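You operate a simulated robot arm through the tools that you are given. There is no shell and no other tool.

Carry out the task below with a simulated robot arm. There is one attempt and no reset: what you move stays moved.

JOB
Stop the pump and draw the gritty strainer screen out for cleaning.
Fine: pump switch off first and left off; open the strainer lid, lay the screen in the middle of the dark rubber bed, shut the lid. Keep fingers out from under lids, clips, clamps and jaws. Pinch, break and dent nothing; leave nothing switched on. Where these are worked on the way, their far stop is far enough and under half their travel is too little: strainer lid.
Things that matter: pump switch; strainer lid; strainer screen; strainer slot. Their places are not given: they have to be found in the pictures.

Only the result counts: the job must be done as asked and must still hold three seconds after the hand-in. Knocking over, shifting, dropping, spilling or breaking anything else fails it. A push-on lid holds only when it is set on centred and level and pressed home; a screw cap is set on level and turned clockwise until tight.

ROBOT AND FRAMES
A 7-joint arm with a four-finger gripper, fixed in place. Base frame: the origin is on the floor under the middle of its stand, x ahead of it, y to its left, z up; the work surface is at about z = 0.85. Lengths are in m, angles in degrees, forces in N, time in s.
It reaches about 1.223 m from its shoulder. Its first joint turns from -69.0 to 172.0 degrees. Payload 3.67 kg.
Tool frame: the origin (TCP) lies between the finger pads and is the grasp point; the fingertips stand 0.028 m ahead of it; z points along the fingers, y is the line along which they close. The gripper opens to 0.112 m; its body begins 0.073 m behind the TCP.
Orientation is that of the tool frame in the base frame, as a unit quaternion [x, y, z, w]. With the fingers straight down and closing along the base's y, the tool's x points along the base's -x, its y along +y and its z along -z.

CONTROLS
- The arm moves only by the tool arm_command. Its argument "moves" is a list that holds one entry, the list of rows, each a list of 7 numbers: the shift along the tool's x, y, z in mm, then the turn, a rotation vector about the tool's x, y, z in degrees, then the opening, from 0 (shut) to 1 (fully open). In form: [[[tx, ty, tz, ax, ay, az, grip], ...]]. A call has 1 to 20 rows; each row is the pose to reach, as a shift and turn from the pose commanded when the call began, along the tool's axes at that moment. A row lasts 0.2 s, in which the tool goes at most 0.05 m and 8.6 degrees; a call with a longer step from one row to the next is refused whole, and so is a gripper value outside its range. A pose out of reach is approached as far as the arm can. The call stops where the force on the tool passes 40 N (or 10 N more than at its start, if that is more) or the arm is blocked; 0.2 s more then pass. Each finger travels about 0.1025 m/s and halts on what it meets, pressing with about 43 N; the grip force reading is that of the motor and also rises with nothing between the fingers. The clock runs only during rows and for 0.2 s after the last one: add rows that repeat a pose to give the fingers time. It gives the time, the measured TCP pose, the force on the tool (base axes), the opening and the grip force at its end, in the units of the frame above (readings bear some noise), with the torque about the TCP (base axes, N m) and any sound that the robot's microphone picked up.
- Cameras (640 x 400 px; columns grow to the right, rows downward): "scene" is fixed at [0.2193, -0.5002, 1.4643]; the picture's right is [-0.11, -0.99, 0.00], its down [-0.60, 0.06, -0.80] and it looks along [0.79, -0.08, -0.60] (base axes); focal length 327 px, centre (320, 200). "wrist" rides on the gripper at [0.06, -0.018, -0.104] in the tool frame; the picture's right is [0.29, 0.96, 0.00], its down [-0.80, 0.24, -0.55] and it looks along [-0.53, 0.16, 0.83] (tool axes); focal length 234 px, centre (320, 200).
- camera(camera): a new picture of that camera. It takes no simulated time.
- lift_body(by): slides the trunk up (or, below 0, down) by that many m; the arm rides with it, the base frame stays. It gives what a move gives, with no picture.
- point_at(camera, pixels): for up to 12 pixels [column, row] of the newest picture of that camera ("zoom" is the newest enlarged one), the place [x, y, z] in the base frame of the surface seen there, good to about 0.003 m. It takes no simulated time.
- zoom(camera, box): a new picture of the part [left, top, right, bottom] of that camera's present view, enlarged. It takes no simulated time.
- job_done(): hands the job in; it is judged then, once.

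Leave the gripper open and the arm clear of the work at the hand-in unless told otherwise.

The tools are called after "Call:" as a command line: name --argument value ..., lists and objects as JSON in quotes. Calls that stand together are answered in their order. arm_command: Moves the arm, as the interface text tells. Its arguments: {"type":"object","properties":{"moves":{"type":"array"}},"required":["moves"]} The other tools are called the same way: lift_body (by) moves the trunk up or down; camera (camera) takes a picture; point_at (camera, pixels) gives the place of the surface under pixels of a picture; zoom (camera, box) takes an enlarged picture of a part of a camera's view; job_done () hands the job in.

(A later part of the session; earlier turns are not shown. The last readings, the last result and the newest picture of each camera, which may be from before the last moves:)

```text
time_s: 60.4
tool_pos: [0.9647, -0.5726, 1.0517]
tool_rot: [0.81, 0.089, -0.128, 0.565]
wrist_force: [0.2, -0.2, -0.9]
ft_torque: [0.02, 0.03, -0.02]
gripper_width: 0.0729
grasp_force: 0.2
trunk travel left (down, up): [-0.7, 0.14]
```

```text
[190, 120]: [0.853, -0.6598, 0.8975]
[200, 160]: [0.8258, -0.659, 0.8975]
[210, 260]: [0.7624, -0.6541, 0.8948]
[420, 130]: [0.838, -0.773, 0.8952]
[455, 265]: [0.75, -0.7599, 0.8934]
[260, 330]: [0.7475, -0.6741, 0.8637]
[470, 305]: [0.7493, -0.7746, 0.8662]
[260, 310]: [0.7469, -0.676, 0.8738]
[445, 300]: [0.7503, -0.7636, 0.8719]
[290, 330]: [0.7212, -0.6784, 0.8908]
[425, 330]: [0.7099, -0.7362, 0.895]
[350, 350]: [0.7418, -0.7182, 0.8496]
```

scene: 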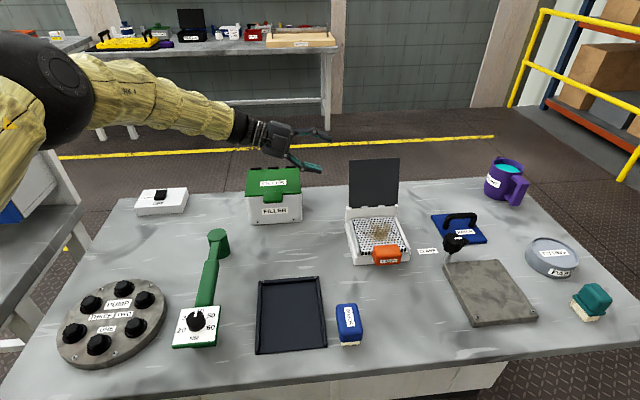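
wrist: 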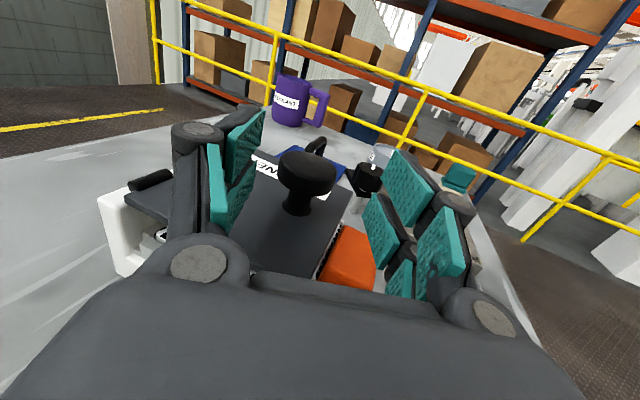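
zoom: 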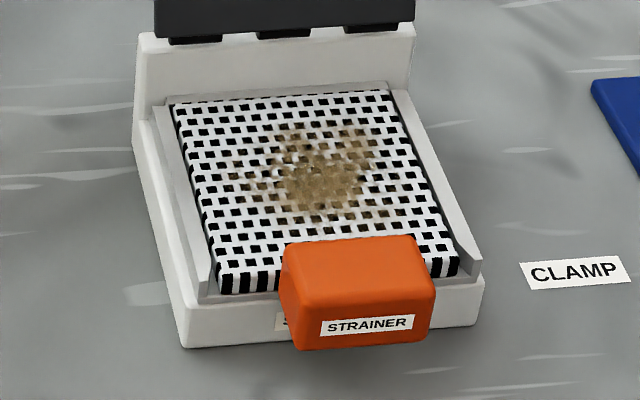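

Screen top is z≈0.897, x≈0.75–0.86, y≈-0.66 to -0.76; orange handle x≈0.709–0.745, y≈-0.679 to -0.737, z≈0.888–0.919. To grip the handle from above I must unwind the hand. I rise first, then roll back while moving to (0.78,-0.58,1.20).

Call:
arm_command --moves '[[[-15, 44, -16, 0, 0, 0, 0.65], [-31, 88, -32, 0, 0, 0, 0.65], [-45.7, 132.3, -48.1, 0, 0, 0, 0.65], [-58.3, 128.6, -46.2, 0, 2.64, 7.25, 0.65], [-70.8, 125, -44.4, 0, 5.27, 14.5, 0.65], [-83.4, 121.3, -42.5, 0, 7.91, 21.75, 0.65], [-96, 117.7, -40.6, 0, 10.54, 29, 0.65], [-108.6, 114, -38.7, 0, 13.18, 36.25, 0.65], [-121.1, 110.3, -36.9, 0, 15.81, 43.5, 0.65], [-133.7, 106.7, -35, 0, 18.45, 50.75, 0.65], [-146.3, 103, -33.1, 0, 21.09, 58, 0.65], [-158.8, 99.4, -31.3, 0, 23.72, 65.25, 0.65], [-171.4, 95.7, -29.4, 0, 26.36, 72.5, 0.65], [-184, 92, -27.5, 0, 28.99, 79.75, 0.65], [-196.5, 88.4, -25.7, 0, 31.63, 87, 0.65], [-209.1, 84.7, -23.8, 0, 34.26, 94.25, 0.65], [-221.7, 81.1, -21.9, 0, 36.9, 101.5, 0.65], [-221.7, 81.1, -21.9, 0, 36.9, 101.5, 0.65]]]'

Call:
camera --camera "scene"

```text
time_s: 64.2
tool_pos: [0.7816, -0.5762, 1.2019]
tool_rot: [0.579, -0.405, 0.58, 0.405]
wrist_force: [0.4, 1.2, 0.4]
ft_torque: [0.0, 0.01, -0.05]
gripper_width: 0.073
grasp_force: 0.0
out of reach, approached as far as the arm can: row 3
trunk travel left (down, up): [-0.7, 0.14]
```

```text
taken
```

scene: 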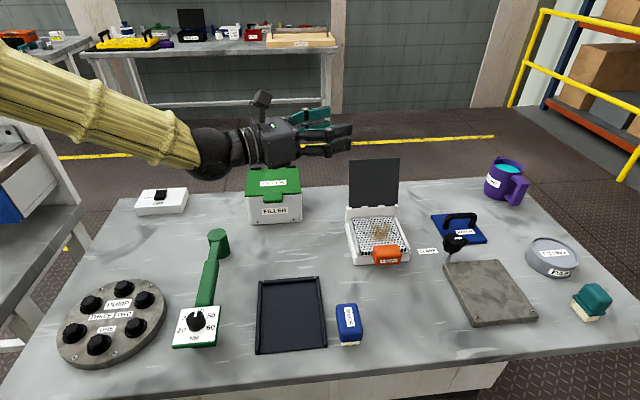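

Everything is in order; the lid remains open. Now I turn the hand back to fingers-down with a 20° backward lean, moving it to about (0.70,-0.60,1.20).

Call:
arm_command --moves '[[[0, 5, -0.3, -4.147, -4.147, 5.924, 0.65], [0, 10, -0.6, -8.294, -8.294, 11.85, 0.65], [0, 15, -1, -12.44, -12.44, 17.77, 0.65], [0, 20, -1.3, -16.59, -16.59, 23.69, 0.65], [0, 25, -1.6, -20.74, -20.74, 29.62, 0.65], [0, 30, -2, -24.88, -24.88, 35.54, 0.65], [0, 35, -2.3, -29.03, -29.03, 41.47, 0.65], [0, 40, -2.6, -33.18, -33.18, 47.39, 0.7], [0, 45, -3, -37.32, -37.32, 53.31, 0.75], [0, 50, -3.3, -41.47, -41.47, 59.24, 0.8], [0, 55, -3.6, -45.62, -45.62, 65.16, 0.85], [0, 60, -4, -49.76, -49.76, 71.09, 0.85], [0, 65, -4.3, -53.91, -53.91, 77.01, 0.85], [0, 70, -4.6, -58.06, -58.06, 82.93, 0.85], [0, 75, -5, -62.21, -62.21, 88.86, 0.85], [0, 80, -5.3, -66.35, -66.35, 94.78, 0.85], [0, 84.8, -5.5, -70.5, -70.5, 100.7, 0.85], [0, 84.8, -5.5, -70.5, -70.5, 100.7, 0.85]]]'

Call:
camera --camera "wrist"

Call:
camera --camera "scene"

```text
time_s: 68.0
tool_pos: [0.7006, -0.5996, 1.2001]
tool_rot: [0.002, 0.984, 0.001, 0.175]
wrist_force: [0.0, 1.0, -0.3]
ft_torque: [0.0, 0.03, -0.03]
gripper_width: 0.0954
grasp_force: 0.1
trunk travel left (down, up): [-0.7, 0.14]
```

```text
taken
```

wrist: 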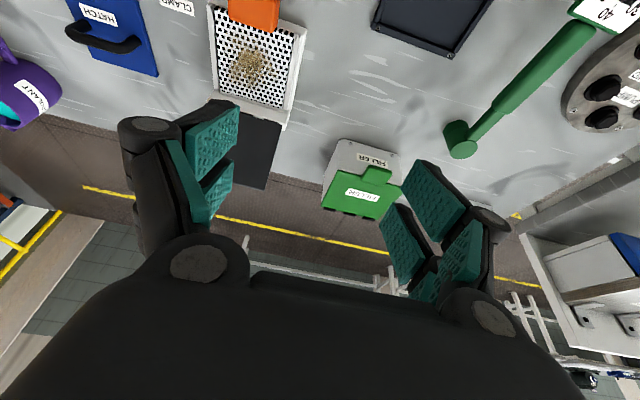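

```text
taken
```

scene: 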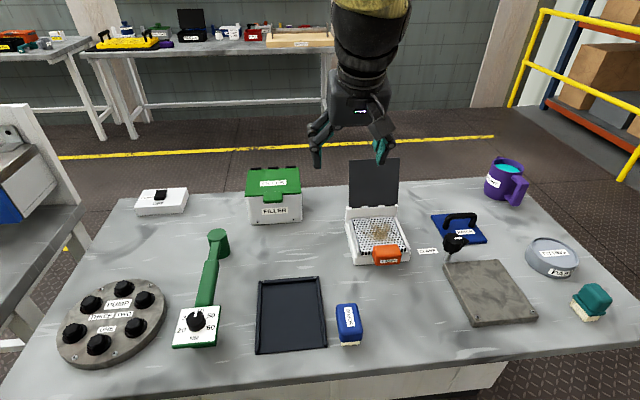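

The hand is fingers-down with a 20° lean. I move to a stand-off 100 mm before the handle along the finger direction.

Call:
arm_command --moves '[[[12, -35, 20, 0, 0, 0, 0.85], [24, -70, 45, 0, 0, 0, 0.85], [36, -108.4, 70, 0, 0, 0, 0.85], [50, -108.4, 110, 0, 0, 0, 0.85], [65, -108.4, 145, 0, 0, 0, 0.85], [75.7, -108.4, 170.6, 0, 0, 0, 0.85], [75.7, -108.4, 170.6, 0, 0, 0, 0.85]]]'

Call:
camera --camera "wrist"

Call:
zoom --camera "scene" --box '[310, 120, 450, 280]'

```text
time_s: 69.6
tool_pos: [0.6876, -0.7109, 1.0128]
tool_rot: [0.001, 0.985, 0.001, 0.174]
wrist_force: [-0.1, -0.1, -0.6]
ft_torque: [0.0, 0.0, 0.01]
gripper_width: 0.0952
grasp_force: 0.0
trunk travel left (down, up): [-0.7, 0.14]
```

```text
taken
```

wrist: 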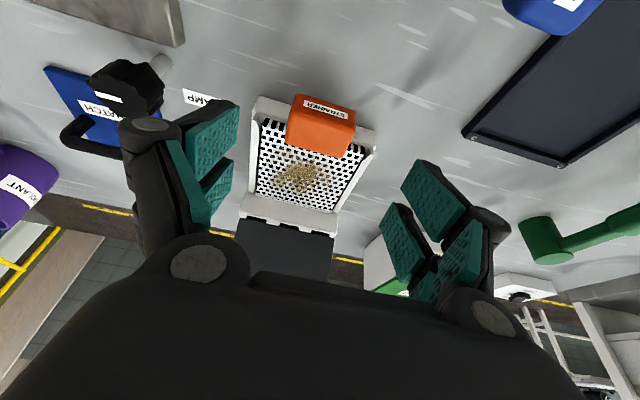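

```text
2.50 times, centred on (380, 200) of scene
```

zoom: 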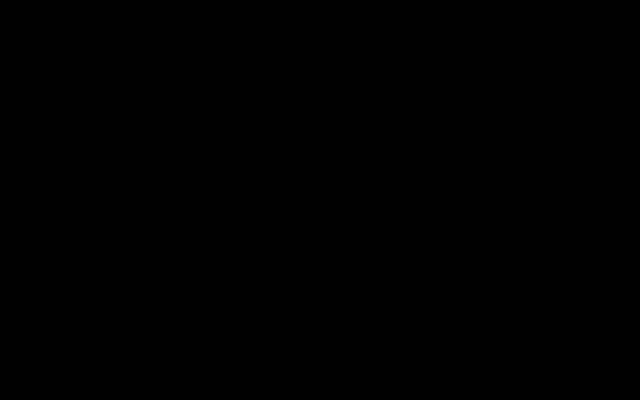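

The scene camera is blocked by the elbow now, so I use the wrist view: the handle is at (320,125) between the jaws. I measure it and the screen and tray from here.

Call:
zoom --camera "wrist" --box '[230, 80, 410, 230]'

Call:
point_at --camera "zoom" --pixels '[[325, 60], [415, 95], [410, 130], [240, 100], [245, 145], [400, 170], [330, 130], [290, 60], [300, 45], [400, 80], [275, 80], [380, 150]]'

Call:
point_at --camera "wrist" --pixels '[[470, 133], [560, 163], [620, 0], [640, 110], [560, 60], [600, 100], [510, 130], [262, 110], [370, 135], [248, 195], [345, 210]]'

```text
2.67 times, centred on (320, 155) of wrist
```

zoom: 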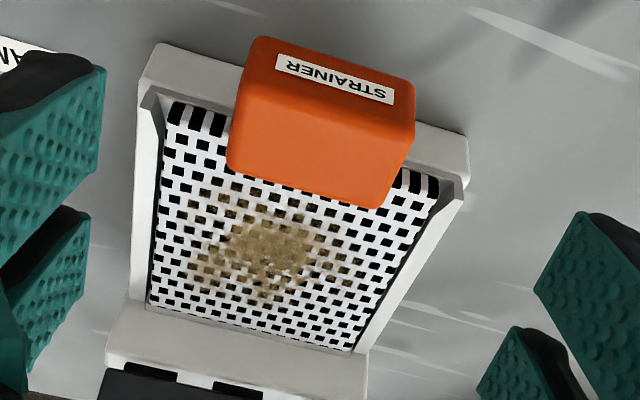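

```text
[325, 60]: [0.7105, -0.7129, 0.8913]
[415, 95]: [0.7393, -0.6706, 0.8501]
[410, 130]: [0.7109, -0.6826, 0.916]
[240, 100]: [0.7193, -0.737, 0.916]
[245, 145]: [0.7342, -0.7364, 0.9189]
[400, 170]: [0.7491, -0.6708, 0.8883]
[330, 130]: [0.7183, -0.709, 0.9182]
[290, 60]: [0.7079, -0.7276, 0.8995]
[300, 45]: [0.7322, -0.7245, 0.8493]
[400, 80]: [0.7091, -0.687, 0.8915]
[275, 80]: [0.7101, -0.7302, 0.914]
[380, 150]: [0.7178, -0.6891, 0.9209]
```

```text
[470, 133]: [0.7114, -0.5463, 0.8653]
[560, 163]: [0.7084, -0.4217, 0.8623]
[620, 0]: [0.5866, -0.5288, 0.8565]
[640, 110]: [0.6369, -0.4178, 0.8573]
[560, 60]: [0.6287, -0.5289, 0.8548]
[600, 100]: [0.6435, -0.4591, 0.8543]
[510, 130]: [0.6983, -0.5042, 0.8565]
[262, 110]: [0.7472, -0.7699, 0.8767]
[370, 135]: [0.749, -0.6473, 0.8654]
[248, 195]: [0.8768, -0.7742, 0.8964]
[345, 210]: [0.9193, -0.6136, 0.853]
```

Handle confirmed: front x≈0.7095, y≈-0.681 to -0.738, top z≈0.919. I advance 98 mm along the fingers with the jaws open 95 mm.

Call:
arm_command --moves '[[[0, -1, 30, 0, 0, 0, 0.85], [0, -1, 60, 0, 0, 0, 0.85], [0, -1, 80, 0, 0, 0, 0.85], [0, -1, 92, 0, 0, 0, 0.85], [0, -1, 98, 0, 0, 0, 0.85], [0, -1, 98, 0, 0, 0, 0.85]]]'

Call:
camera --camera "wrist"

Call:
camera --camera "scene"

```text
time_s: 71.0
tool_pos: [0.7204, -0.7106, 0.9208]
tool_rot: [0.002, 0.985, 0.002, 0.173]
wrist_force: [0.0, -0.3, -0.3]
ft_torque: [0.06, 0.04, -0.03]
gripper_width: 0.0951
grasp_force: 0.0
trunk travel left (down, up): [-0.7, 0.14]
```

```text
taken
```

wrist: 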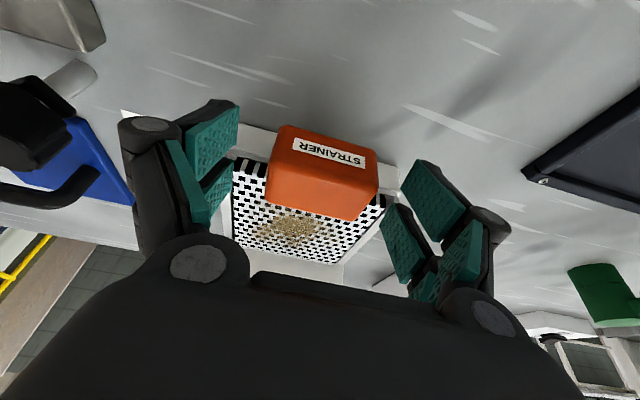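

```text
taken
```

scene: 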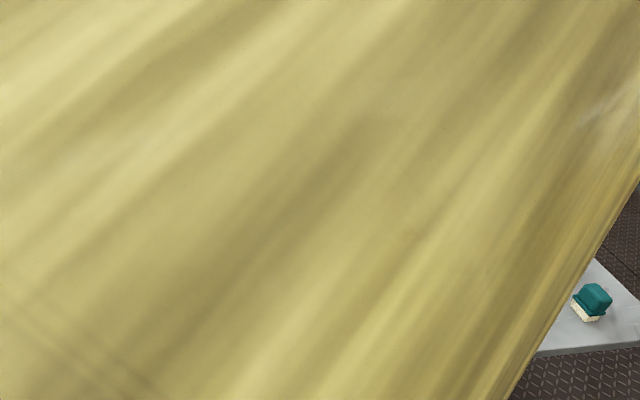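

The handle sits between both finger pairs. I close on it.

Call:
arm_command --moves '[[[0, 0, 0, 0, 0, 0, 0.7], [0, 0, 0, 0, 0, 0, 0.6], [0, 0, 0, 0, 0, 0, 0.5], [0, 0, 0, 0, 0, 0, 0.4], [0, 0, 0, 0, 0, 0, 0.4]]]'

Call:
zoom --camera "wrist" --box '[200, 80, 440, 280]'

```text
time_s: 72.2
tool_pos: [0.7199, -0.7103, 0.9238]
tool_rot: [0.002, 0.985, 0.001, 0.174]
wrist_force: [0.8, 1.9, 4.6]
ft_torque: [0.28, -0.06, 0.04]
gripper_width: 0.0594
grasp_force: 42.5
trunk travel left (down, up): [-0.7, 0.14]
```

```text
2.00 times, centred on (320, 180) of wrist
```

zoom: 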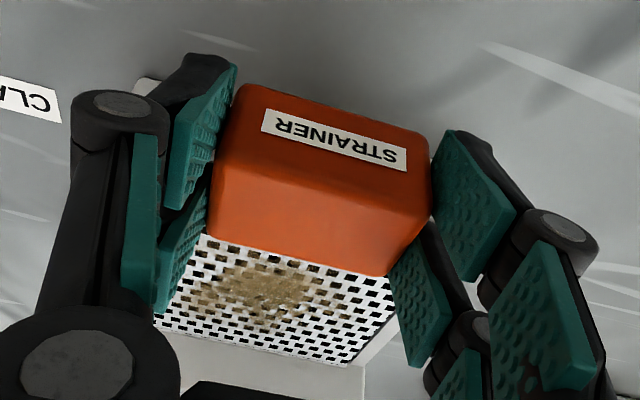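

Handle gripped at 59 mm with 42 N. I lift straight up 8 mm slowly and check the force to see whether the screen comes freely.

Call:
arm_command --moves '[[[-0.7, 0, -1.9, 0, 0, 0, 0.4], [-1.4, 0, -3.8, 0, 0, 0, 0.4], [-2.1, 0, -5.6, 0, 0, 0, 0.4], [-2.7, 0, -7.5, 0, 0, 0, 0.4], [-2.7, 0, -7.5, 0, 0, 0, 0.4]]]'

Call:
zoom --camera "wrist" --box '[200, 80, 440, 280]'

```text
time_s: 73.4
tool_pos: [0.7194, -0.7097, 0.9296]
tool_rot: [0.002, 0.985, 0.001, 0.173]
wrist_force: [0.0, -1.5, -2.7]
ft_torque: [-0.12, 0.25, -0.21]
gripper_width: 0.0598
grasp_force: 43.0
trunk travel left (down, up): [-0.7, 0.14]
```

```text
2.00 times, centred on (320, 180) of wrist
```

zoom: 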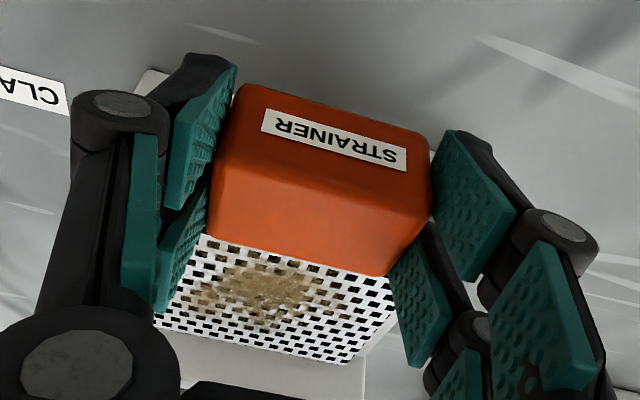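

The screen comes freely: about 2.7 N (0.28 kg) hangs in the grip and it hasn't slipped. I continue straight up 45 mm, then check level.

Call:
arm_command --moves '[[[-2.7, 0, -7.5, 0, 0, 0, 0.4], [-5.5, 0, -15, 0, 0, 0, 0.4], [-8.2, 0, -22.6, 0, 0, 0, 0.4], [-10.9, 0, -30.1, 0, 0, 0, 0.4], [-13.7, 0, -37.6, 0, 0, 0, 0.4], [-16.4, 0, -45, 0, 0, 0, 0.4], [-16.4, 0, -45, 0, 0, 0, 0.4]]]'

Call:
camera --camera "wrist"

```text
time_s: 75.0
tool_pos: [0.7204, -0.7107, 0.9796]
tool_rot: [0.002, 0.985, 0.001, 0.175]
wrist_force: [0.0, -0.7, -0.6]
ft_torque: [-0.01, 0.02, 0.0]
gripper_width: 0.0447
grasp_force: 0.1
trunk travel left (down, up): [-0.7, 0.14]
```

```text
taken
```

wrist: 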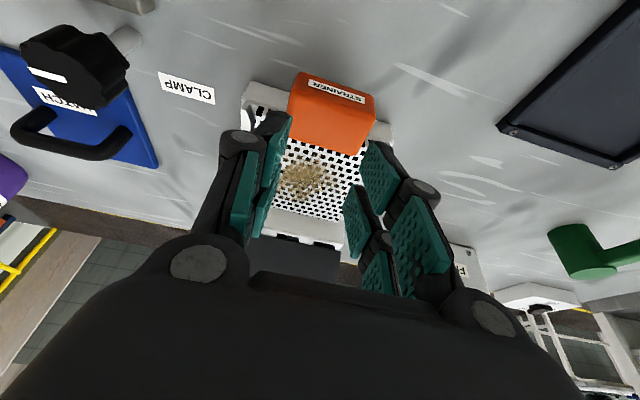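

The fingers slipped off the handle (they closed to 45 mm with no load). I check where the screen is now with both cameras.

Call:
camera --camera "scene"

Call:
zoom --camera "wrist" --box '[230, 60, 410, 260]'

Call:
point_at --camera "wrist" --pixels '[[300, 85], [370, 100], [330, 105], [292, 130], [365, 145], [330, 150], [300, 160], [350, 175], [300, 205], [340, 215], [255, 100], [385, 130]]'

```text
taken
```

scene: 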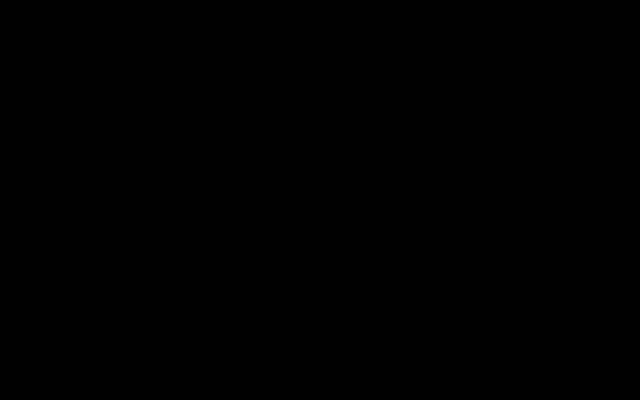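

```text
2.00 times, centred on (320, 160) of wrist
```

zoom: 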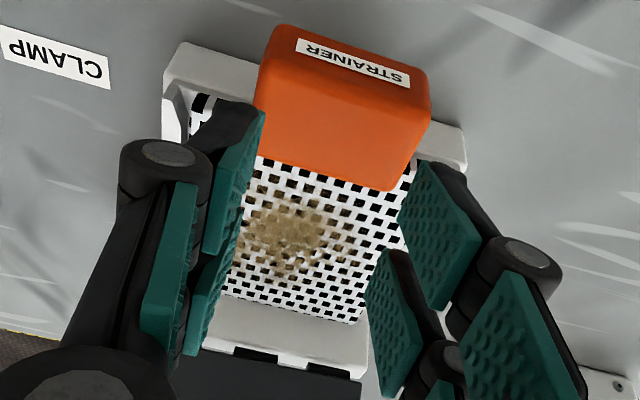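

```text
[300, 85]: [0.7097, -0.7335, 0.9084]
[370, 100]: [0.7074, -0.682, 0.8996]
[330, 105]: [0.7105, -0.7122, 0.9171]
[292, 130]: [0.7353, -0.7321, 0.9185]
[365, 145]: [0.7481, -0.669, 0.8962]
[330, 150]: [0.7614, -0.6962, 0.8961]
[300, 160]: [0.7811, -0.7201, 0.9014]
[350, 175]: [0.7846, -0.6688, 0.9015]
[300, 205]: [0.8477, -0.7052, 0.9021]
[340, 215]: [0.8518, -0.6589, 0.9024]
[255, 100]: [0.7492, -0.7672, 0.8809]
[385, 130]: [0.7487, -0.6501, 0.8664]
```

The scene camera is blocked by the elbow. I raise the hand and move back left to (0.70,-0.60,1.20), where the view was clear, to examine the screen and lid.

Call:
arm_command --moves '[[[-8, 0, -25, 0, 0, 0, 0.6], [-20, 0, -60, 0, 0, 0, 0.7], [-30, 10, -95, 0, 0, 0, 0.7], [-42, 40, -130, 0, 0, 0, 0.7], [-54, 75, -170, 0, 0, 0, 0.7], [-60, 110, -200, 0, 0, 0, 0.7], [-60, 110, -200, 0, 0, 0, 0.7]]]'

Call:
camera --camera "scene"

Call:
zoom --camera "scene" --box '[335, 200, 425, 275]'

Call:
point_at --camera "zoom" --pixels '[[215, 130], [405, 120], [232, 290], [440, 280], [300, 255], [405, 250], [295, 285], [415, 290], [310, 110], [310, 200], [232, 270], [200, 160]]'

```text
refused: row 5 steps farther than a row can; nothing moved
```

```text
taken
```

scene: 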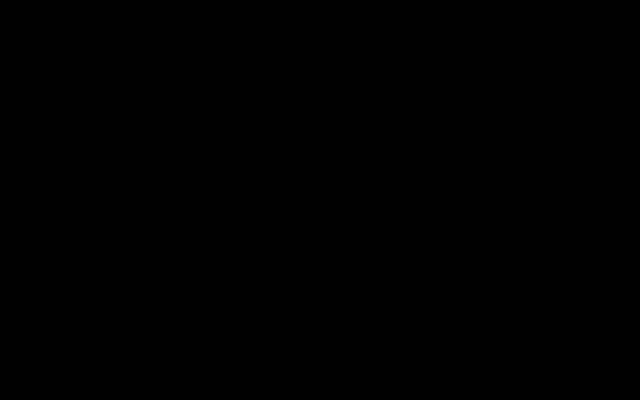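

```text
5.33 times, centred on (380, 238) of scene
```

zoom: 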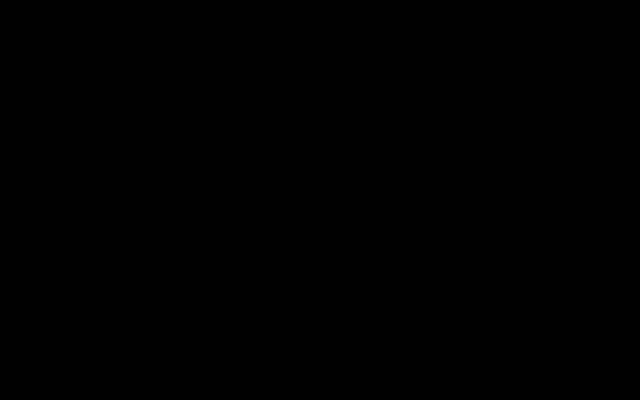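

```text
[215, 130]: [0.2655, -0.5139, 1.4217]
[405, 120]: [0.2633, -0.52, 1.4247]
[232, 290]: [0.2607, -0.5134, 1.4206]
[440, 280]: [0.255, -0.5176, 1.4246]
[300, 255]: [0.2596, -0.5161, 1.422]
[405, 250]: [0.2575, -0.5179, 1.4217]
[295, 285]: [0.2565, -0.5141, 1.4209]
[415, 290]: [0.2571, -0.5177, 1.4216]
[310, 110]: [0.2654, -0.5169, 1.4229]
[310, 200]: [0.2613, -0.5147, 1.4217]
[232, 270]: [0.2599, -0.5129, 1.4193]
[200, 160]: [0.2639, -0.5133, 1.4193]
```

The move was refused for one step being too long. I repeat it with smaller steps.

Call:
arm_command --moves '[[[-8, 0, -25, 0, 0, 0, 0.6], [-20, 0, -60, 0, 0, 0, 0.7], [-30, 10, -95, 0, 0, 0, 0.7], [-40, 35, -125, 0, 0, 0, 0.7], [-50, 60, -155, 0, 0, 0, 0.7], [-56, 85, -185, 0, 0, 0, 0.7], [-60, 110, -200, 0, 0, 0, 0.7], [-60, 110, -200, 0, 0, 0, 0.7]]]'

Call:
camera --camera "scene"

Call:
zoom --camera "scene" --box '[335, 200, 425, 275]'

Call:
point_at --camera "zoom" --pixels '[[215, 130], [405, 120], [232, 290], [440, 280], [300, 255], [405, 250], [295, 285], [415, 290], [310, 110], [310, 200], [232, 270], [200, 160]]'

```text
time_s: 76.8
tool_pos: [0.7079, -0.6008, 1.1844]
tool_rot: [0.002, 0.985, 0.002, 0.175]
wrist_force: [0.4, -0.7, 0.0]
ft_torque: [0.04, -0.02, -0.01]
gripper_width: 0.0782
grasp_force: 0.1
trunk travel left (down, up): [-0.7, 0.14]
```

```text
taken
```

scene: 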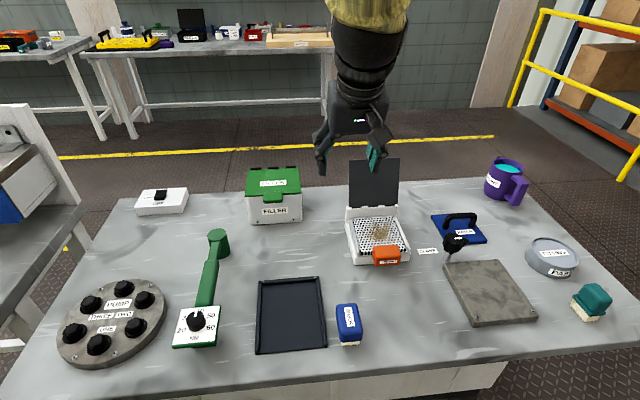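

```text
5.33 times, centred on (380, 238) of scene
```

zoom: 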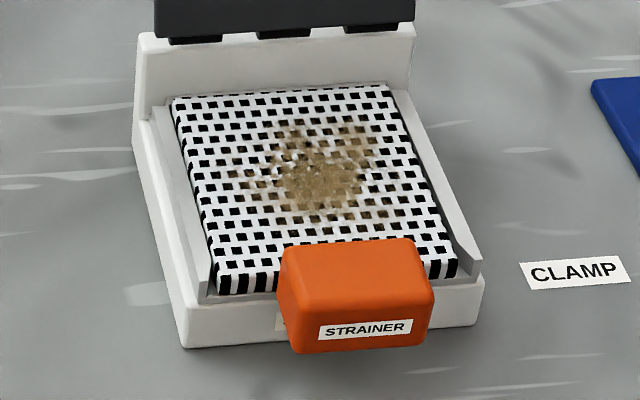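

```text
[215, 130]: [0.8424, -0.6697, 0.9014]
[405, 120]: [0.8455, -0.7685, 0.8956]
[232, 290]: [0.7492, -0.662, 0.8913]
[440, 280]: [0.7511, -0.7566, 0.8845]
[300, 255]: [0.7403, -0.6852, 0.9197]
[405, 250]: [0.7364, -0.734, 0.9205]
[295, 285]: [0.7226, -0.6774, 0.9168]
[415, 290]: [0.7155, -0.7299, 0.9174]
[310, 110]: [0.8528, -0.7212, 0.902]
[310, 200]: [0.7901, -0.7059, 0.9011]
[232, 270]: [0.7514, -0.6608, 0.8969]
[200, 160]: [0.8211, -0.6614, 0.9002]
```

The screen has settled back but its rear now sits ~4–5 mm high, so it did lift and slip back: my grip only caught the handle's rounded front and rear edges. A better grip is a 45° lean so that the near pair's full pads cover the handle's sides. I measure the handle closely first.

Call:
zoom --camera "scene" --box '[365, 235, 410, 275]'

Call:
point_at --camera "zoom" --pixels '[[220, 70], [350, 60], [430, 60], [220, 130], [220, 180], [230, 240], [350, 150], [450, 150], [455, 200], [340, 240], [300, 60], [480, 120]]'

Call:
zoom --camera "wrist" --box '[200, 0, 320, 110]'

```text
10.00 times, centred on (388, 255) of scene
```

zoom: 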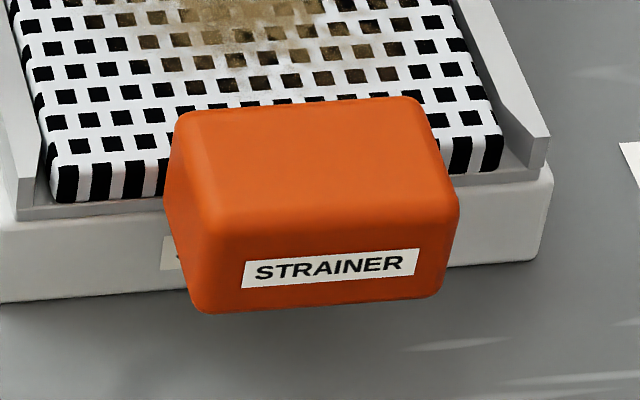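

```text
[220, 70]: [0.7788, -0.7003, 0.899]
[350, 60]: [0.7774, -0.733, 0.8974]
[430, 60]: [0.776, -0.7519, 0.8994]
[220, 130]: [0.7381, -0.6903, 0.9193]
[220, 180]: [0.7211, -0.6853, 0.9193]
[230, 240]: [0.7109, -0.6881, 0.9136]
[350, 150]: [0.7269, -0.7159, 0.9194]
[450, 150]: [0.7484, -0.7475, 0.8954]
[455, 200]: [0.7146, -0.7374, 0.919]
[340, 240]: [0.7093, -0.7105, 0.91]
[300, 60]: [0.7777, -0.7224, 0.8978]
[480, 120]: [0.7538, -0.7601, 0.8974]
```

```text
3.64 times, centred on (260, 55) of wrist
```

zoom: 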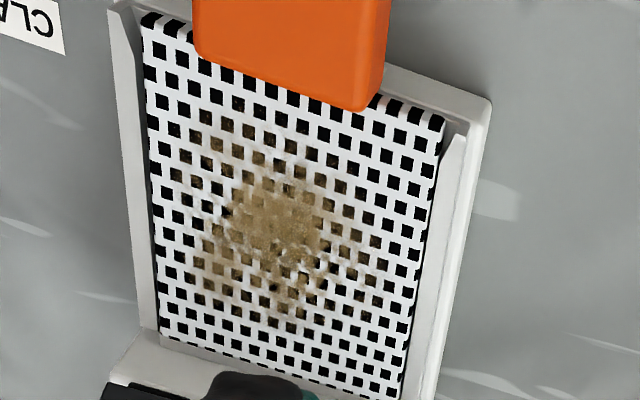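

The handle is about 37 mm deep (x 0.7095–0.747), 59 mm wide, z≈0.891–0.919, centre (0.728,-0.7085,0.905). I move to a stand-off with a 45° lean, jaws open to 95 mm.

Call:
arm_command --moves '[[[10, -15, 10, 0, -6, 0, 0.85], [25, -35, 35, 0, -12, 0, 0.85], [40, -60, 60, 0, -18, 0, 0.85], [60, -85, 90, 0, -25, 0, 0.85], [80, -107.7, 120, 0, -25, 0, 0.85], [95, -107.7, 145, 0, -25, 0, 0.85], [107.7, -107.7, 160.3, 0, -25, 0, 0.85], [107.7, -107.7, 160.3, 0, -25, 0, 0.85]]]'

Call:
camera --camera "wrist"

Call:
camera --camera "scene"

```text
time_s: 78.6
tool_pos: [0.6611, -0.7104, 0.9968]
tool_rot: [0.0, 0.924, 0.003, 0.383]
wrist_force: [-0.7, -0.4, -0.7]
ft_torque: [-0.02, -0.02, 0.0]
gripper_width: 0.0951
grasp_force: 0.0
trunk travel left (down, up): [-0.7, 0.14]
```

```text
taken
```

wrist: 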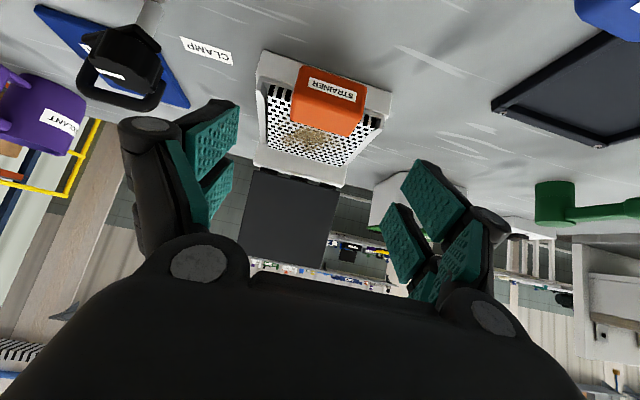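

```text
taken
```

scene: 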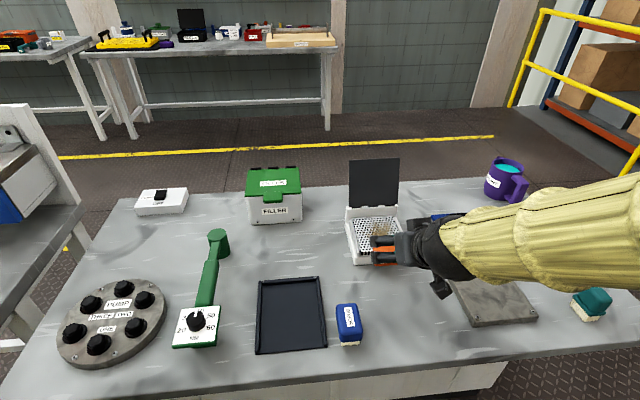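

The arm now comes in with the elbow to the right. I check how high the forearm is above the objects on that side: (460,255), (440,285), (540,230), (620,240), (540,275).

Call:
point_at --camera "scene" --pixels '[[445, 250], [440, 285], [470, 265], [540, 230], [540, 275], [620, 240], [620, 280], [400, 250], [560, 200], [585, 295]]'

```text
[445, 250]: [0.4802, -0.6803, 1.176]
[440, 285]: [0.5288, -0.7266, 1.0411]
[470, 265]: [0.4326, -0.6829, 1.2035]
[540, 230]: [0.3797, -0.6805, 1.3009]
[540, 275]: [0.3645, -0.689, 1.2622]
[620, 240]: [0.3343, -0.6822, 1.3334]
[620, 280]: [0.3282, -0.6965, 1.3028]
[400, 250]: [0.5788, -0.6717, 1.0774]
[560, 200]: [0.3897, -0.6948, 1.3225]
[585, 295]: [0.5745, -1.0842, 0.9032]
```

The forearm is well above everything. I advance 100 mm along the fingers to the handle.

Call:
arm_command --moves '[[[0, 1, 30, 0, 0, 0, 0.85], [0, 1, 60, 0, 0, 0, 0.85], [0, 1, 80, 0, 0, 0, 0.85], [0, 1, 92, 0, 0, 0, 0.85], [0, 1, 100, 0, 0, 0, 0.85], [0, 1, 100, 0, 0, 0, 0.85]]]'

Call:
camera --camera "wrist"

Call:
zoom --camera "scene" --box '[320, 180, 480, 300]'

```text
time_s: 80.0
tool_pos: [0.7327, -0.7097, 0.9254]
tool_rot: [0.002, 0.924, 0.002, 0.383]
wrist_force: [0.3, -0.9, 0.8]
ft_torque: [0.01, -0.04, -0.01]
gripper_width: 0.095
grasp_force: 0.0
trunk travel left (down, up): [-0.7, 0.14]
```

```text
taken
```

wrist: 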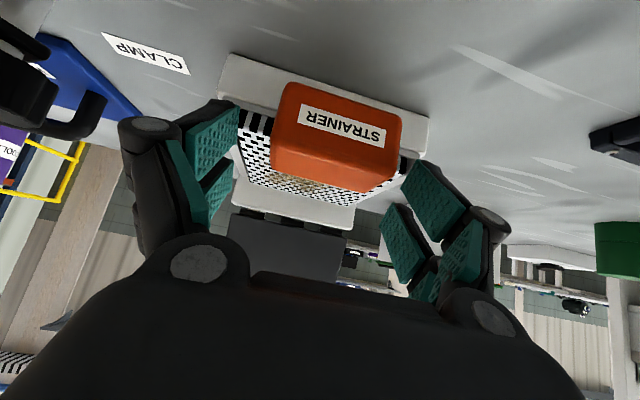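

```text
3.33 times, centred on (400, 240) of scene
```

zoom: 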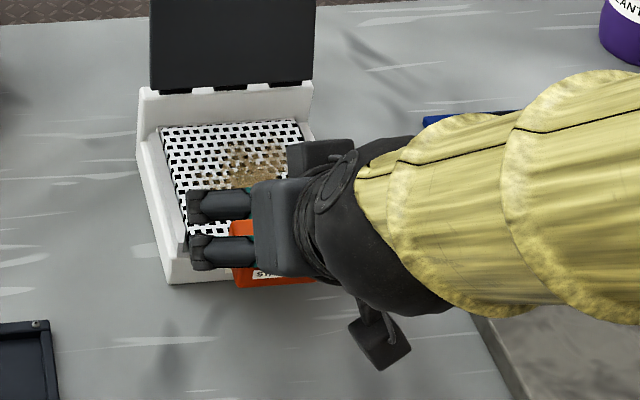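

I check the handle's measured place against the fingers from this view: handle front face (330,120), top face (340,165), side edges.

Call:
zoom --camera "wrist" --box '[190, 60, 470, 260]'

Call:
point_at --camera "zoom" --pixels '[[340, 70], [330, 130], [340, 200], [330, 240], [240, 190], [440, 240], [110, 120], [60, 150], [120, 190], [520, 250], [540, 300], [470, 360]]'

```text
2.00 times, centred on (330, 160) of wrist
```

zoom: 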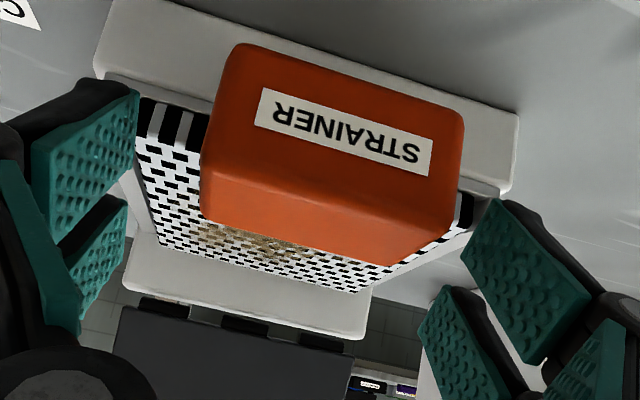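

```text
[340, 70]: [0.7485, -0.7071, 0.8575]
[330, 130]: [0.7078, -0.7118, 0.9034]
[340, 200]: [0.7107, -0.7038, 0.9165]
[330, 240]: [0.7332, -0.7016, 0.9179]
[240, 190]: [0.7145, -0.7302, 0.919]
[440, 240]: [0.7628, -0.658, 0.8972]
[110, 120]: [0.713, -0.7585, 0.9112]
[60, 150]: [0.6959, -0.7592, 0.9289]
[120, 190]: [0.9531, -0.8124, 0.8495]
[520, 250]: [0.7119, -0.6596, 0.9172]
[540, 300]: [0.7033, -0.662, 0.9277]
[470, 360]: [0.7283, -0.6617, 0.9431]
```

The pads measure a little farther back than I assumed: with the jaws wide open the tips retract about 15 mm (they swing forward as they close). I advance 4 mm more and close on the handle.

Call:
arm_command --moves '[[[0, 0, 4, 0, 0, 0, 0.85], [0, 0, 4, 0, 0, 0, 0.75], [0, 0, 4, 0, 0, 0, 0.65], [0, 0, 4, 0, 0, 0, 0.55], [0, 0, 4, 0, 0, 0, 0.45], [0, 0, 4, 0, 0, 0, 0.4], [0, 0, 4, 0, 0, 0, 0.4]]]'

Call:
zoom --camera "wrist" --box '[190, 60, 470, 260]'

Call:
zoom --camera "scene" --box '[320, 180, 480, 300]'

```text
time_s: 81.6
tool_pos: [0.738, -0.7072, 0.9241]
tool_rot: [0.001, 0.923, 0.002, 0.384]
wrist_force: [0.2, -7.1, 5.8]
ft_torque: [0.26, -0.06, -0.04]
gripper_width: 0.0593
grasp_force: 43.2
trunk travel left (down, up): [-0.7, 0.14]
```

```text
2.00 times, centred on (330, 160) of wrist
```

zoom: 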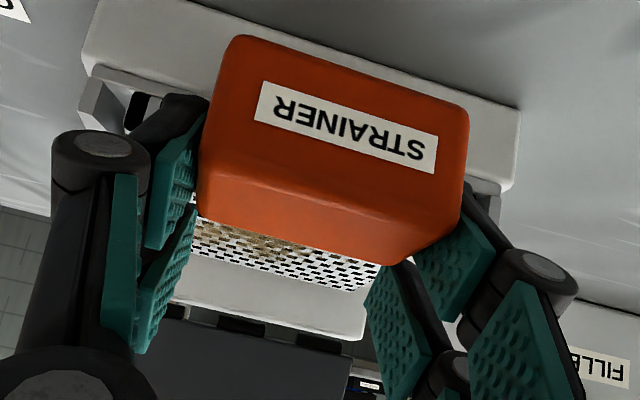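

```text
3.33 times, centred on (400, 240) of scene
```

zoom: 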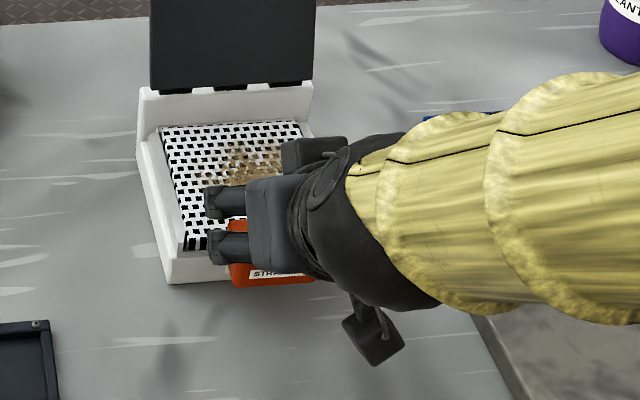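

Gripped at 59.3 mm. I measure how deep the pads sit on the handle: left fingertip (185,105), (200,110), right tip (470,195).

Call:
point_at --camera "zoom" --pixels '[[185, 105], [160, 110], [180, 150], [170, 220], [185, 190], [475, 200], [440, 280], [480, 240], [150, 300], [390, 310], [210, 190], [450, 220]]'

```text
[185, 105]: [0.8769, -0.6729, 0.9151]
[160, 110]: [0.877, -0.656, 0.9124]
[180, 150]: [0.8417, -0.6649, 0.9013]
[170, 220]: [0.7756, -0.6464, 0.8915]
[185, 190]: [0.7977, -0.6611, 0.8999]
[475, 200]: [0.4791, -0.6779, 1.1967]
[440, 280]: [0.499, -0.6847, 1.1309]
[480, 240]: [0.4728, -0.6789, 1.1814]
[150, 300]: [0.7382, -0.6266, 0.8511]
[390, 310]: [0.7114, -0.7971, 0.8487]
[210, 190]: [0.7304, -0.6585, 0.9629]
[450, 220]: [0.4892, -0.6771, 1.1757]
```

That used the scene enlargement; I take the wrist enlargement again and measure there.

Call:
zoom --camera "wrist" --box '[190, 60, 470, 260]'

Call:
point_at --camera "zoom" --pixels '[[185, 105], [160, 115], [180, 150], [160, 220], [185, 190], [475, 200], [440, 280], [480, 240], [150, 300], [390, 310], [215, 180], [450, 220]]'

```text
2.00 times, centred on (330, 160) of wrist
```

zoom: 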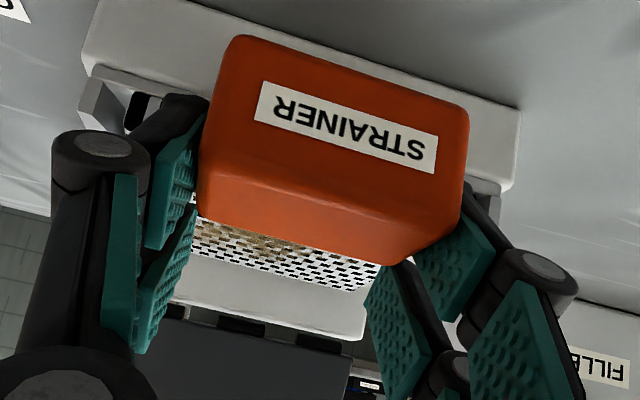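

```text
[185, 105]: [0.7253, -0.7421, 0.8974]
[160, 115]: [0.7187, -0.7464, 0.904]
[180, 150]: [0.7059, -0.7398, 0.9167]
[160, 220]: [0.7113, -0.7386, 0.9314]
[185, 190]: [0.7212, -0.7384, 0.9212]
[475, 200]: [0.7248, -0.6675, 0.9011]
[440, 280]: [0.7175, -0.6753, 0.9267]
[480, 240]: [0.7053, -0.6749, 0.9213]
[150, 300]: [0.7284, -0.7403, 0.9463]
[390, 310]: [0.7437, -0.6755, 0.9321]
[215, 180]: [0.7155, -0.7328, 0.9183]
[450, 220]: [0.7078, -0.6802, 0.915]
```

The near pads cover the upper two-thirds of the handle's sides. I'll open a little, advance 6 mm deeper for a fuller hold, and close again.

Call:
arm_command --moves '[[[0, 0, 0, 0, 0, 0, 0.6], [0, 0, 0, 0, 0, 0, 0.68], [0, 0, 3, 0, 0, 0, 0.68], [0, 0, 6, 0, 0, 0, 0.68], [0, 0, 6, 0, 0, 0, 0.6], [0, 0, 6, 0, 0, 0, 0.5], [0, 0, 6, 0, 0, 0, 0.4], [0, 0, 6, 0, 0, 0, 0.4], [0, 0, 6, 0, 0, 0, 0.4]]]'

Call:
zoom --camera "wrist" --box '[190, 60, 470, 260]'

```text
time_s: 83.5
tool_pos: [0.7406, -0.7084, 0.9234]
tool_rot: [0.001, 0.923, -0.001, 0.386]
wrist_force: [-27.3, -20.1, 18.2]
ft_torque: [-1.84, 0.98, -0.8]
gripper_width: 0.0595
grasp_force: 43.1
trunk travel left (down, up): [-0.7, 0.14]
stopped in row 9: the force on the tool passed its limit at 41 N (the readings are from after the stop); the commanded pose is now the measured one
```

```text
2.00 times, centred on (330, 160) of wrist
```

zoom: 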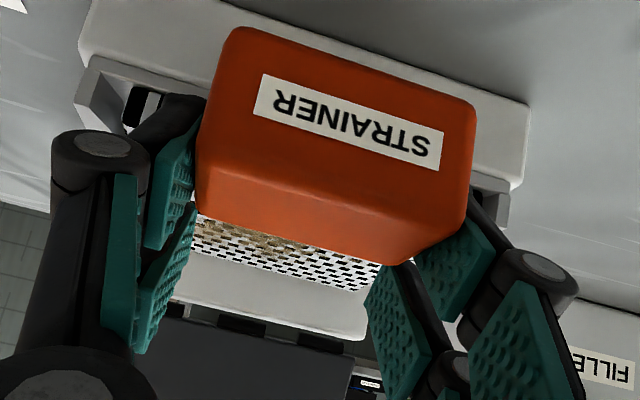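

The fingertips swung forward onto something at 41 N (likely the screen's front face). I open, back off 5 mm and close again at the earlier, clean depth.

Call:
arm_command --moves '[[[0, 0, 0, 0, 0, 0, 0.58], [0, 0, -2, 0, 0, 0, 0.68], [0, 0, -4, 0, 0, 0, 0.68], [0, 0, -4, 0, 0, 0, 0.68]]]'

Call:
zoom --camera "wrist" --box '[190, 60, 470, 260]'

Call:
zoom --camera "scene" --box '[330, 180, 430, 280]'

```text
time_s: 84.5
tool_pos: [0.742, -0.6989, 0.9298]
tool_rot: [-0.001, 0.923, -0.003, 0.385]
wrist_force: [2.1, -3.8, -1.4]
ft_torque: [-0.02, 0.06, 0.05]
gripper_width: 0.0785
grasp_force: 2.0
trunk travel left (down, up): [-0.7, 0.14]
```

```text
2.00 times, centred on (330, 160) of wrist
```

zoom: 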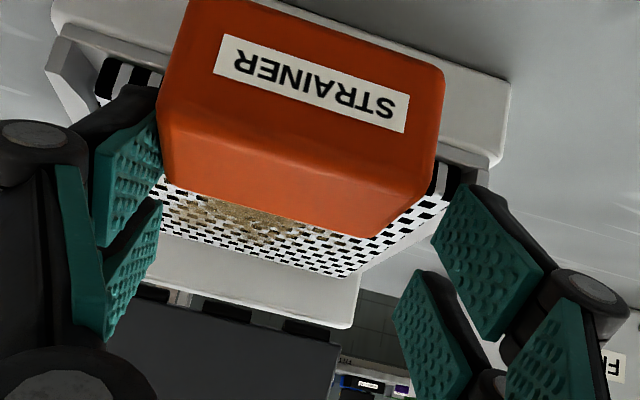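

```text
4.00 times, centred on (380, 230) of scene
```

zoom: 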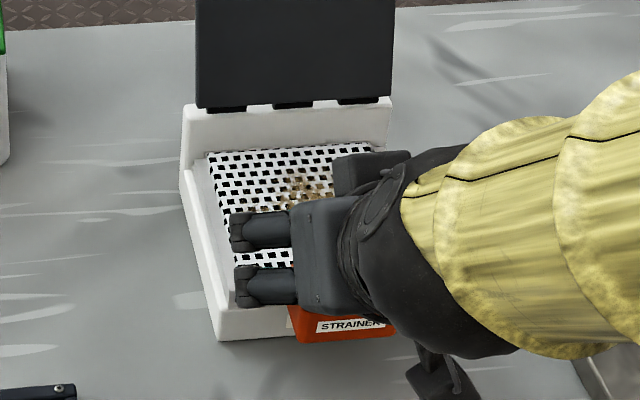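

The hand ended up about 9 mm to the left and the left finger touches the handle. I withdraw 50 mm along the fingers to look at the state of the screen.

Call:
arm_command --moves '[[[0, -4, -2, 0, 0, 0, 0.75], [0, -5, -10, 0, 0, 0, 0.85], [0, -6, -30, 0, 0, 0, 0.85], [0, -8, -55, 0, 0, 0, 0.85], [0, -8, -70, 0, 0, 0, 0.85], [0, -8, -70, 0, 0, 0, 0.85]]]'

Call:
camera --camera "wrist"

Call:
zoom --camera "scene" --box '[330, 180, 430, 280]'

Call:
point_at --camera "zoom" --pixels '[[215, 155], [370, 145], [240, 210], [215, 200], [300, 170]]'

```text
time_s: 85.9
tool_pos: [0.6931, -0.7074, 0.9771]
tool_rot: [-0.001, 0.923, -0.001, 0.384]
wrist_force: [0.1, 0.0, 0.3]
ft_torque: [0.03, 0.0, -0.01]
gripper_width: 0.0954
grasp_force: 0.1
trunk travel left (down, up): [-0.7, 0.14]
```

```text
taken
```

wrist: 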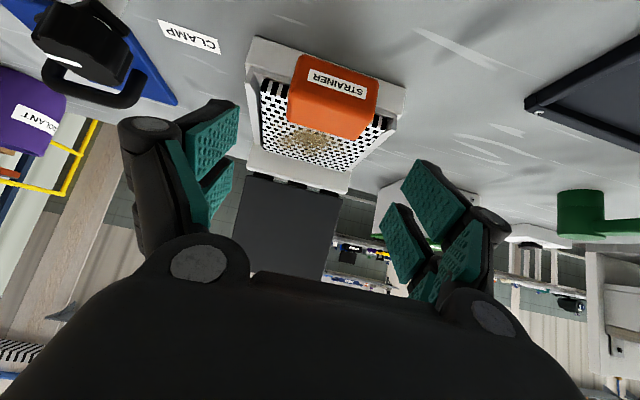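

```text
4.00 times, centred on (380, 230) of scene
```

zoom: 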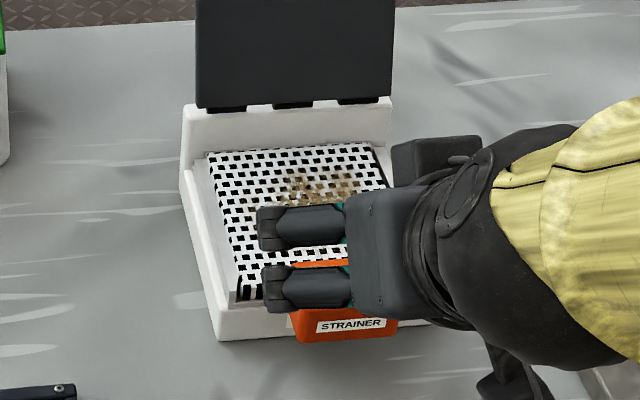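

```text
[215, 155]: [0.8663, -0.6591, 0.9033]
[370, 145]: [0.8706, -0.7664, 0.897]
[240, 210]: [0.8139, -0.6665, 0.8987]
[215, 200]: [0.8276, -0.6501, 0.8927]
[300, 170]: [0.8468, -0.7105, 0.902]
```

The screen moved only a millimetre or two. I re-measure the handle from the wrist view before regripping at the earlier depth.

Call:
zoom --camera "wrist" --box '[240, 30, 420, 200]'

Call:
point_at --camera "zoom" --pixels '[[330, 90], [300, 130], [330, 165], [390, 200], [325, 200], [232, 150], [430, 180], [260, 165], [420, 130], [245, 90], [440, 250], [270, 300]]'

```text
2.35 times, centred on (330, 115) of wrist
```

zoom: 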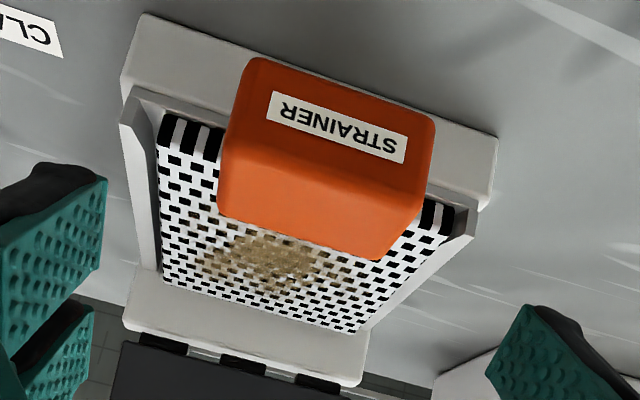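

```text
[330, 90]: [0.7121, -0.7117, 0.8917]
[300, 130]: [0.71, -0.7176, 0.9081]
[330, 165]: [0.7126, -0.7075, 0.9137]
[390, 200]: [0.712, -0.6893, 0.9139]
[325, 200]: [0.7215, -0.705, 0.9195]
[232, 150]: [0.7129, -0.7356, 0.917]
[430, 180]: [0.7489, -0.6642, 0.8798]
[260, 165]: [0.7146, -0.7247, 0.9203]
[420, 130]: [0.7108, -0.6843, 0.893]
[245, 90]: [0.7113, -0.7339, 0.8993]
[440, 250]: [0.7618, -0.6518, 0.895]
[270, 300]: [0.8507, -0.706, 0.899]
```

Handle: front x≈0.711, y≈-0.681 to -0.737, z≈0.889–0.919. I approach again to the depth that gripped cleanly.

Call:
arm_command --moves '[[[2, -1, 20, 0, 0, 0, 0.85], [5, -1.5, 45, 0, 0, 0, 0.85], [7.6, -1.6, 60, 0, 0, 0, 0.8], [7.6, -1.6, 67, 0, 0, 0, 0.75], [7.6, -1.6, 67, 0, 0, 0, 0.75]]]'

Call:
zoom --camera "wrist" --box '[190, 60, 470, 260]'

```text
time_s: 87.1
tool_pos: [0.7335, -0.7148, 0.9251]
tool_rot: [0.001, 0.923, -0.001, 0.385]
wrist_force: [0.0, -0.3, 0.0]
ft_torque: [0.01, -0.03, 0.0]
gripper_width: 0.084
grasp_force: 0.1
trunk travel left (down, up): [-0.7, 0.14]
```

```text
2.00 times, centred on (330, 160) of wrist
```

zoom: 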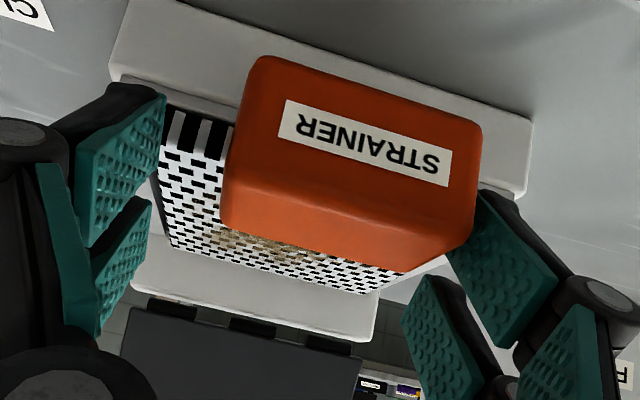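

The hand is about 5 mm too far to the right side (right finger nearly touching, left gap larger). I shift 5 mm left, then close.

Call:
arm_command --moves '[[[0, 3, 0, 0, 0, 0, 0.75], [0, 5.5, 0, 0, 0, 0, 0.75], [0, 5.5, 0, 0, 0, 0, 0.65], [0, 5.5, 0, 0, 0, 0, 0.58], [0, 5.5, 0, 0, 0, 0, 0.5], [0, 5.5, 0, 0, 0, 0, 0.42], [0, 5.5, 0, 0, 0, 0, 0.4]]]'

Call:
zoom --camera "wrist" --box '[190, 60, 470, 260]'

Call:
point_at --camera "zoom" --pixels '[[190, 105], [185, 150], [185, 190], [160, 220], [475, 200], [450, 260], [300, 130], [300, 200], [335, 250]]'

```text
time_s: 88.7
tool_pos: [0.7335, -0.7082, 0.9223]
tool_rot: [0.001, 0.924, -0.001, 0.383]
wrist_force: [-0.7, -5.4, -0.1]
ft_torque: [-0.09, 0.05, -0.06]
gripper_width: 0.0596
grasp_force: 42.6
trunk travel left (down, up): [-0.7, 0.14]
```

```text
2.00 times, centred on (330, 160) of wrist
```

zoom: 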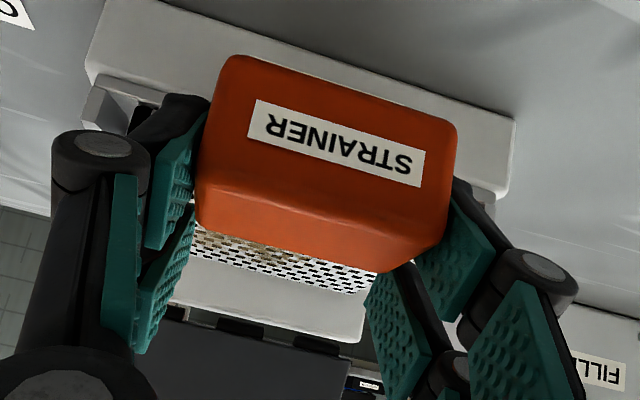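

```text
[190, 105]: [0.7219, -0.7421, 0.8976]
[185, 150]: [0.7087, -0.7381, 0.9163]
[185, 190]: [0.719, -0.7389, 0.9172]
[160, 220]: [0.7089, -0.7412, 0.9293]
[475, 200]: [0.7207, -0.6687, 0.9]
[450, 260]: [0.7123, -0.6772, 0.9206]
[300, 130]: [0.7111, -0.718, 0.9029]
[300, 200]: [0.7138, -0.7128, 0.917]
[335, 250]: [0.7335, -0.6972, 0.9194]
```

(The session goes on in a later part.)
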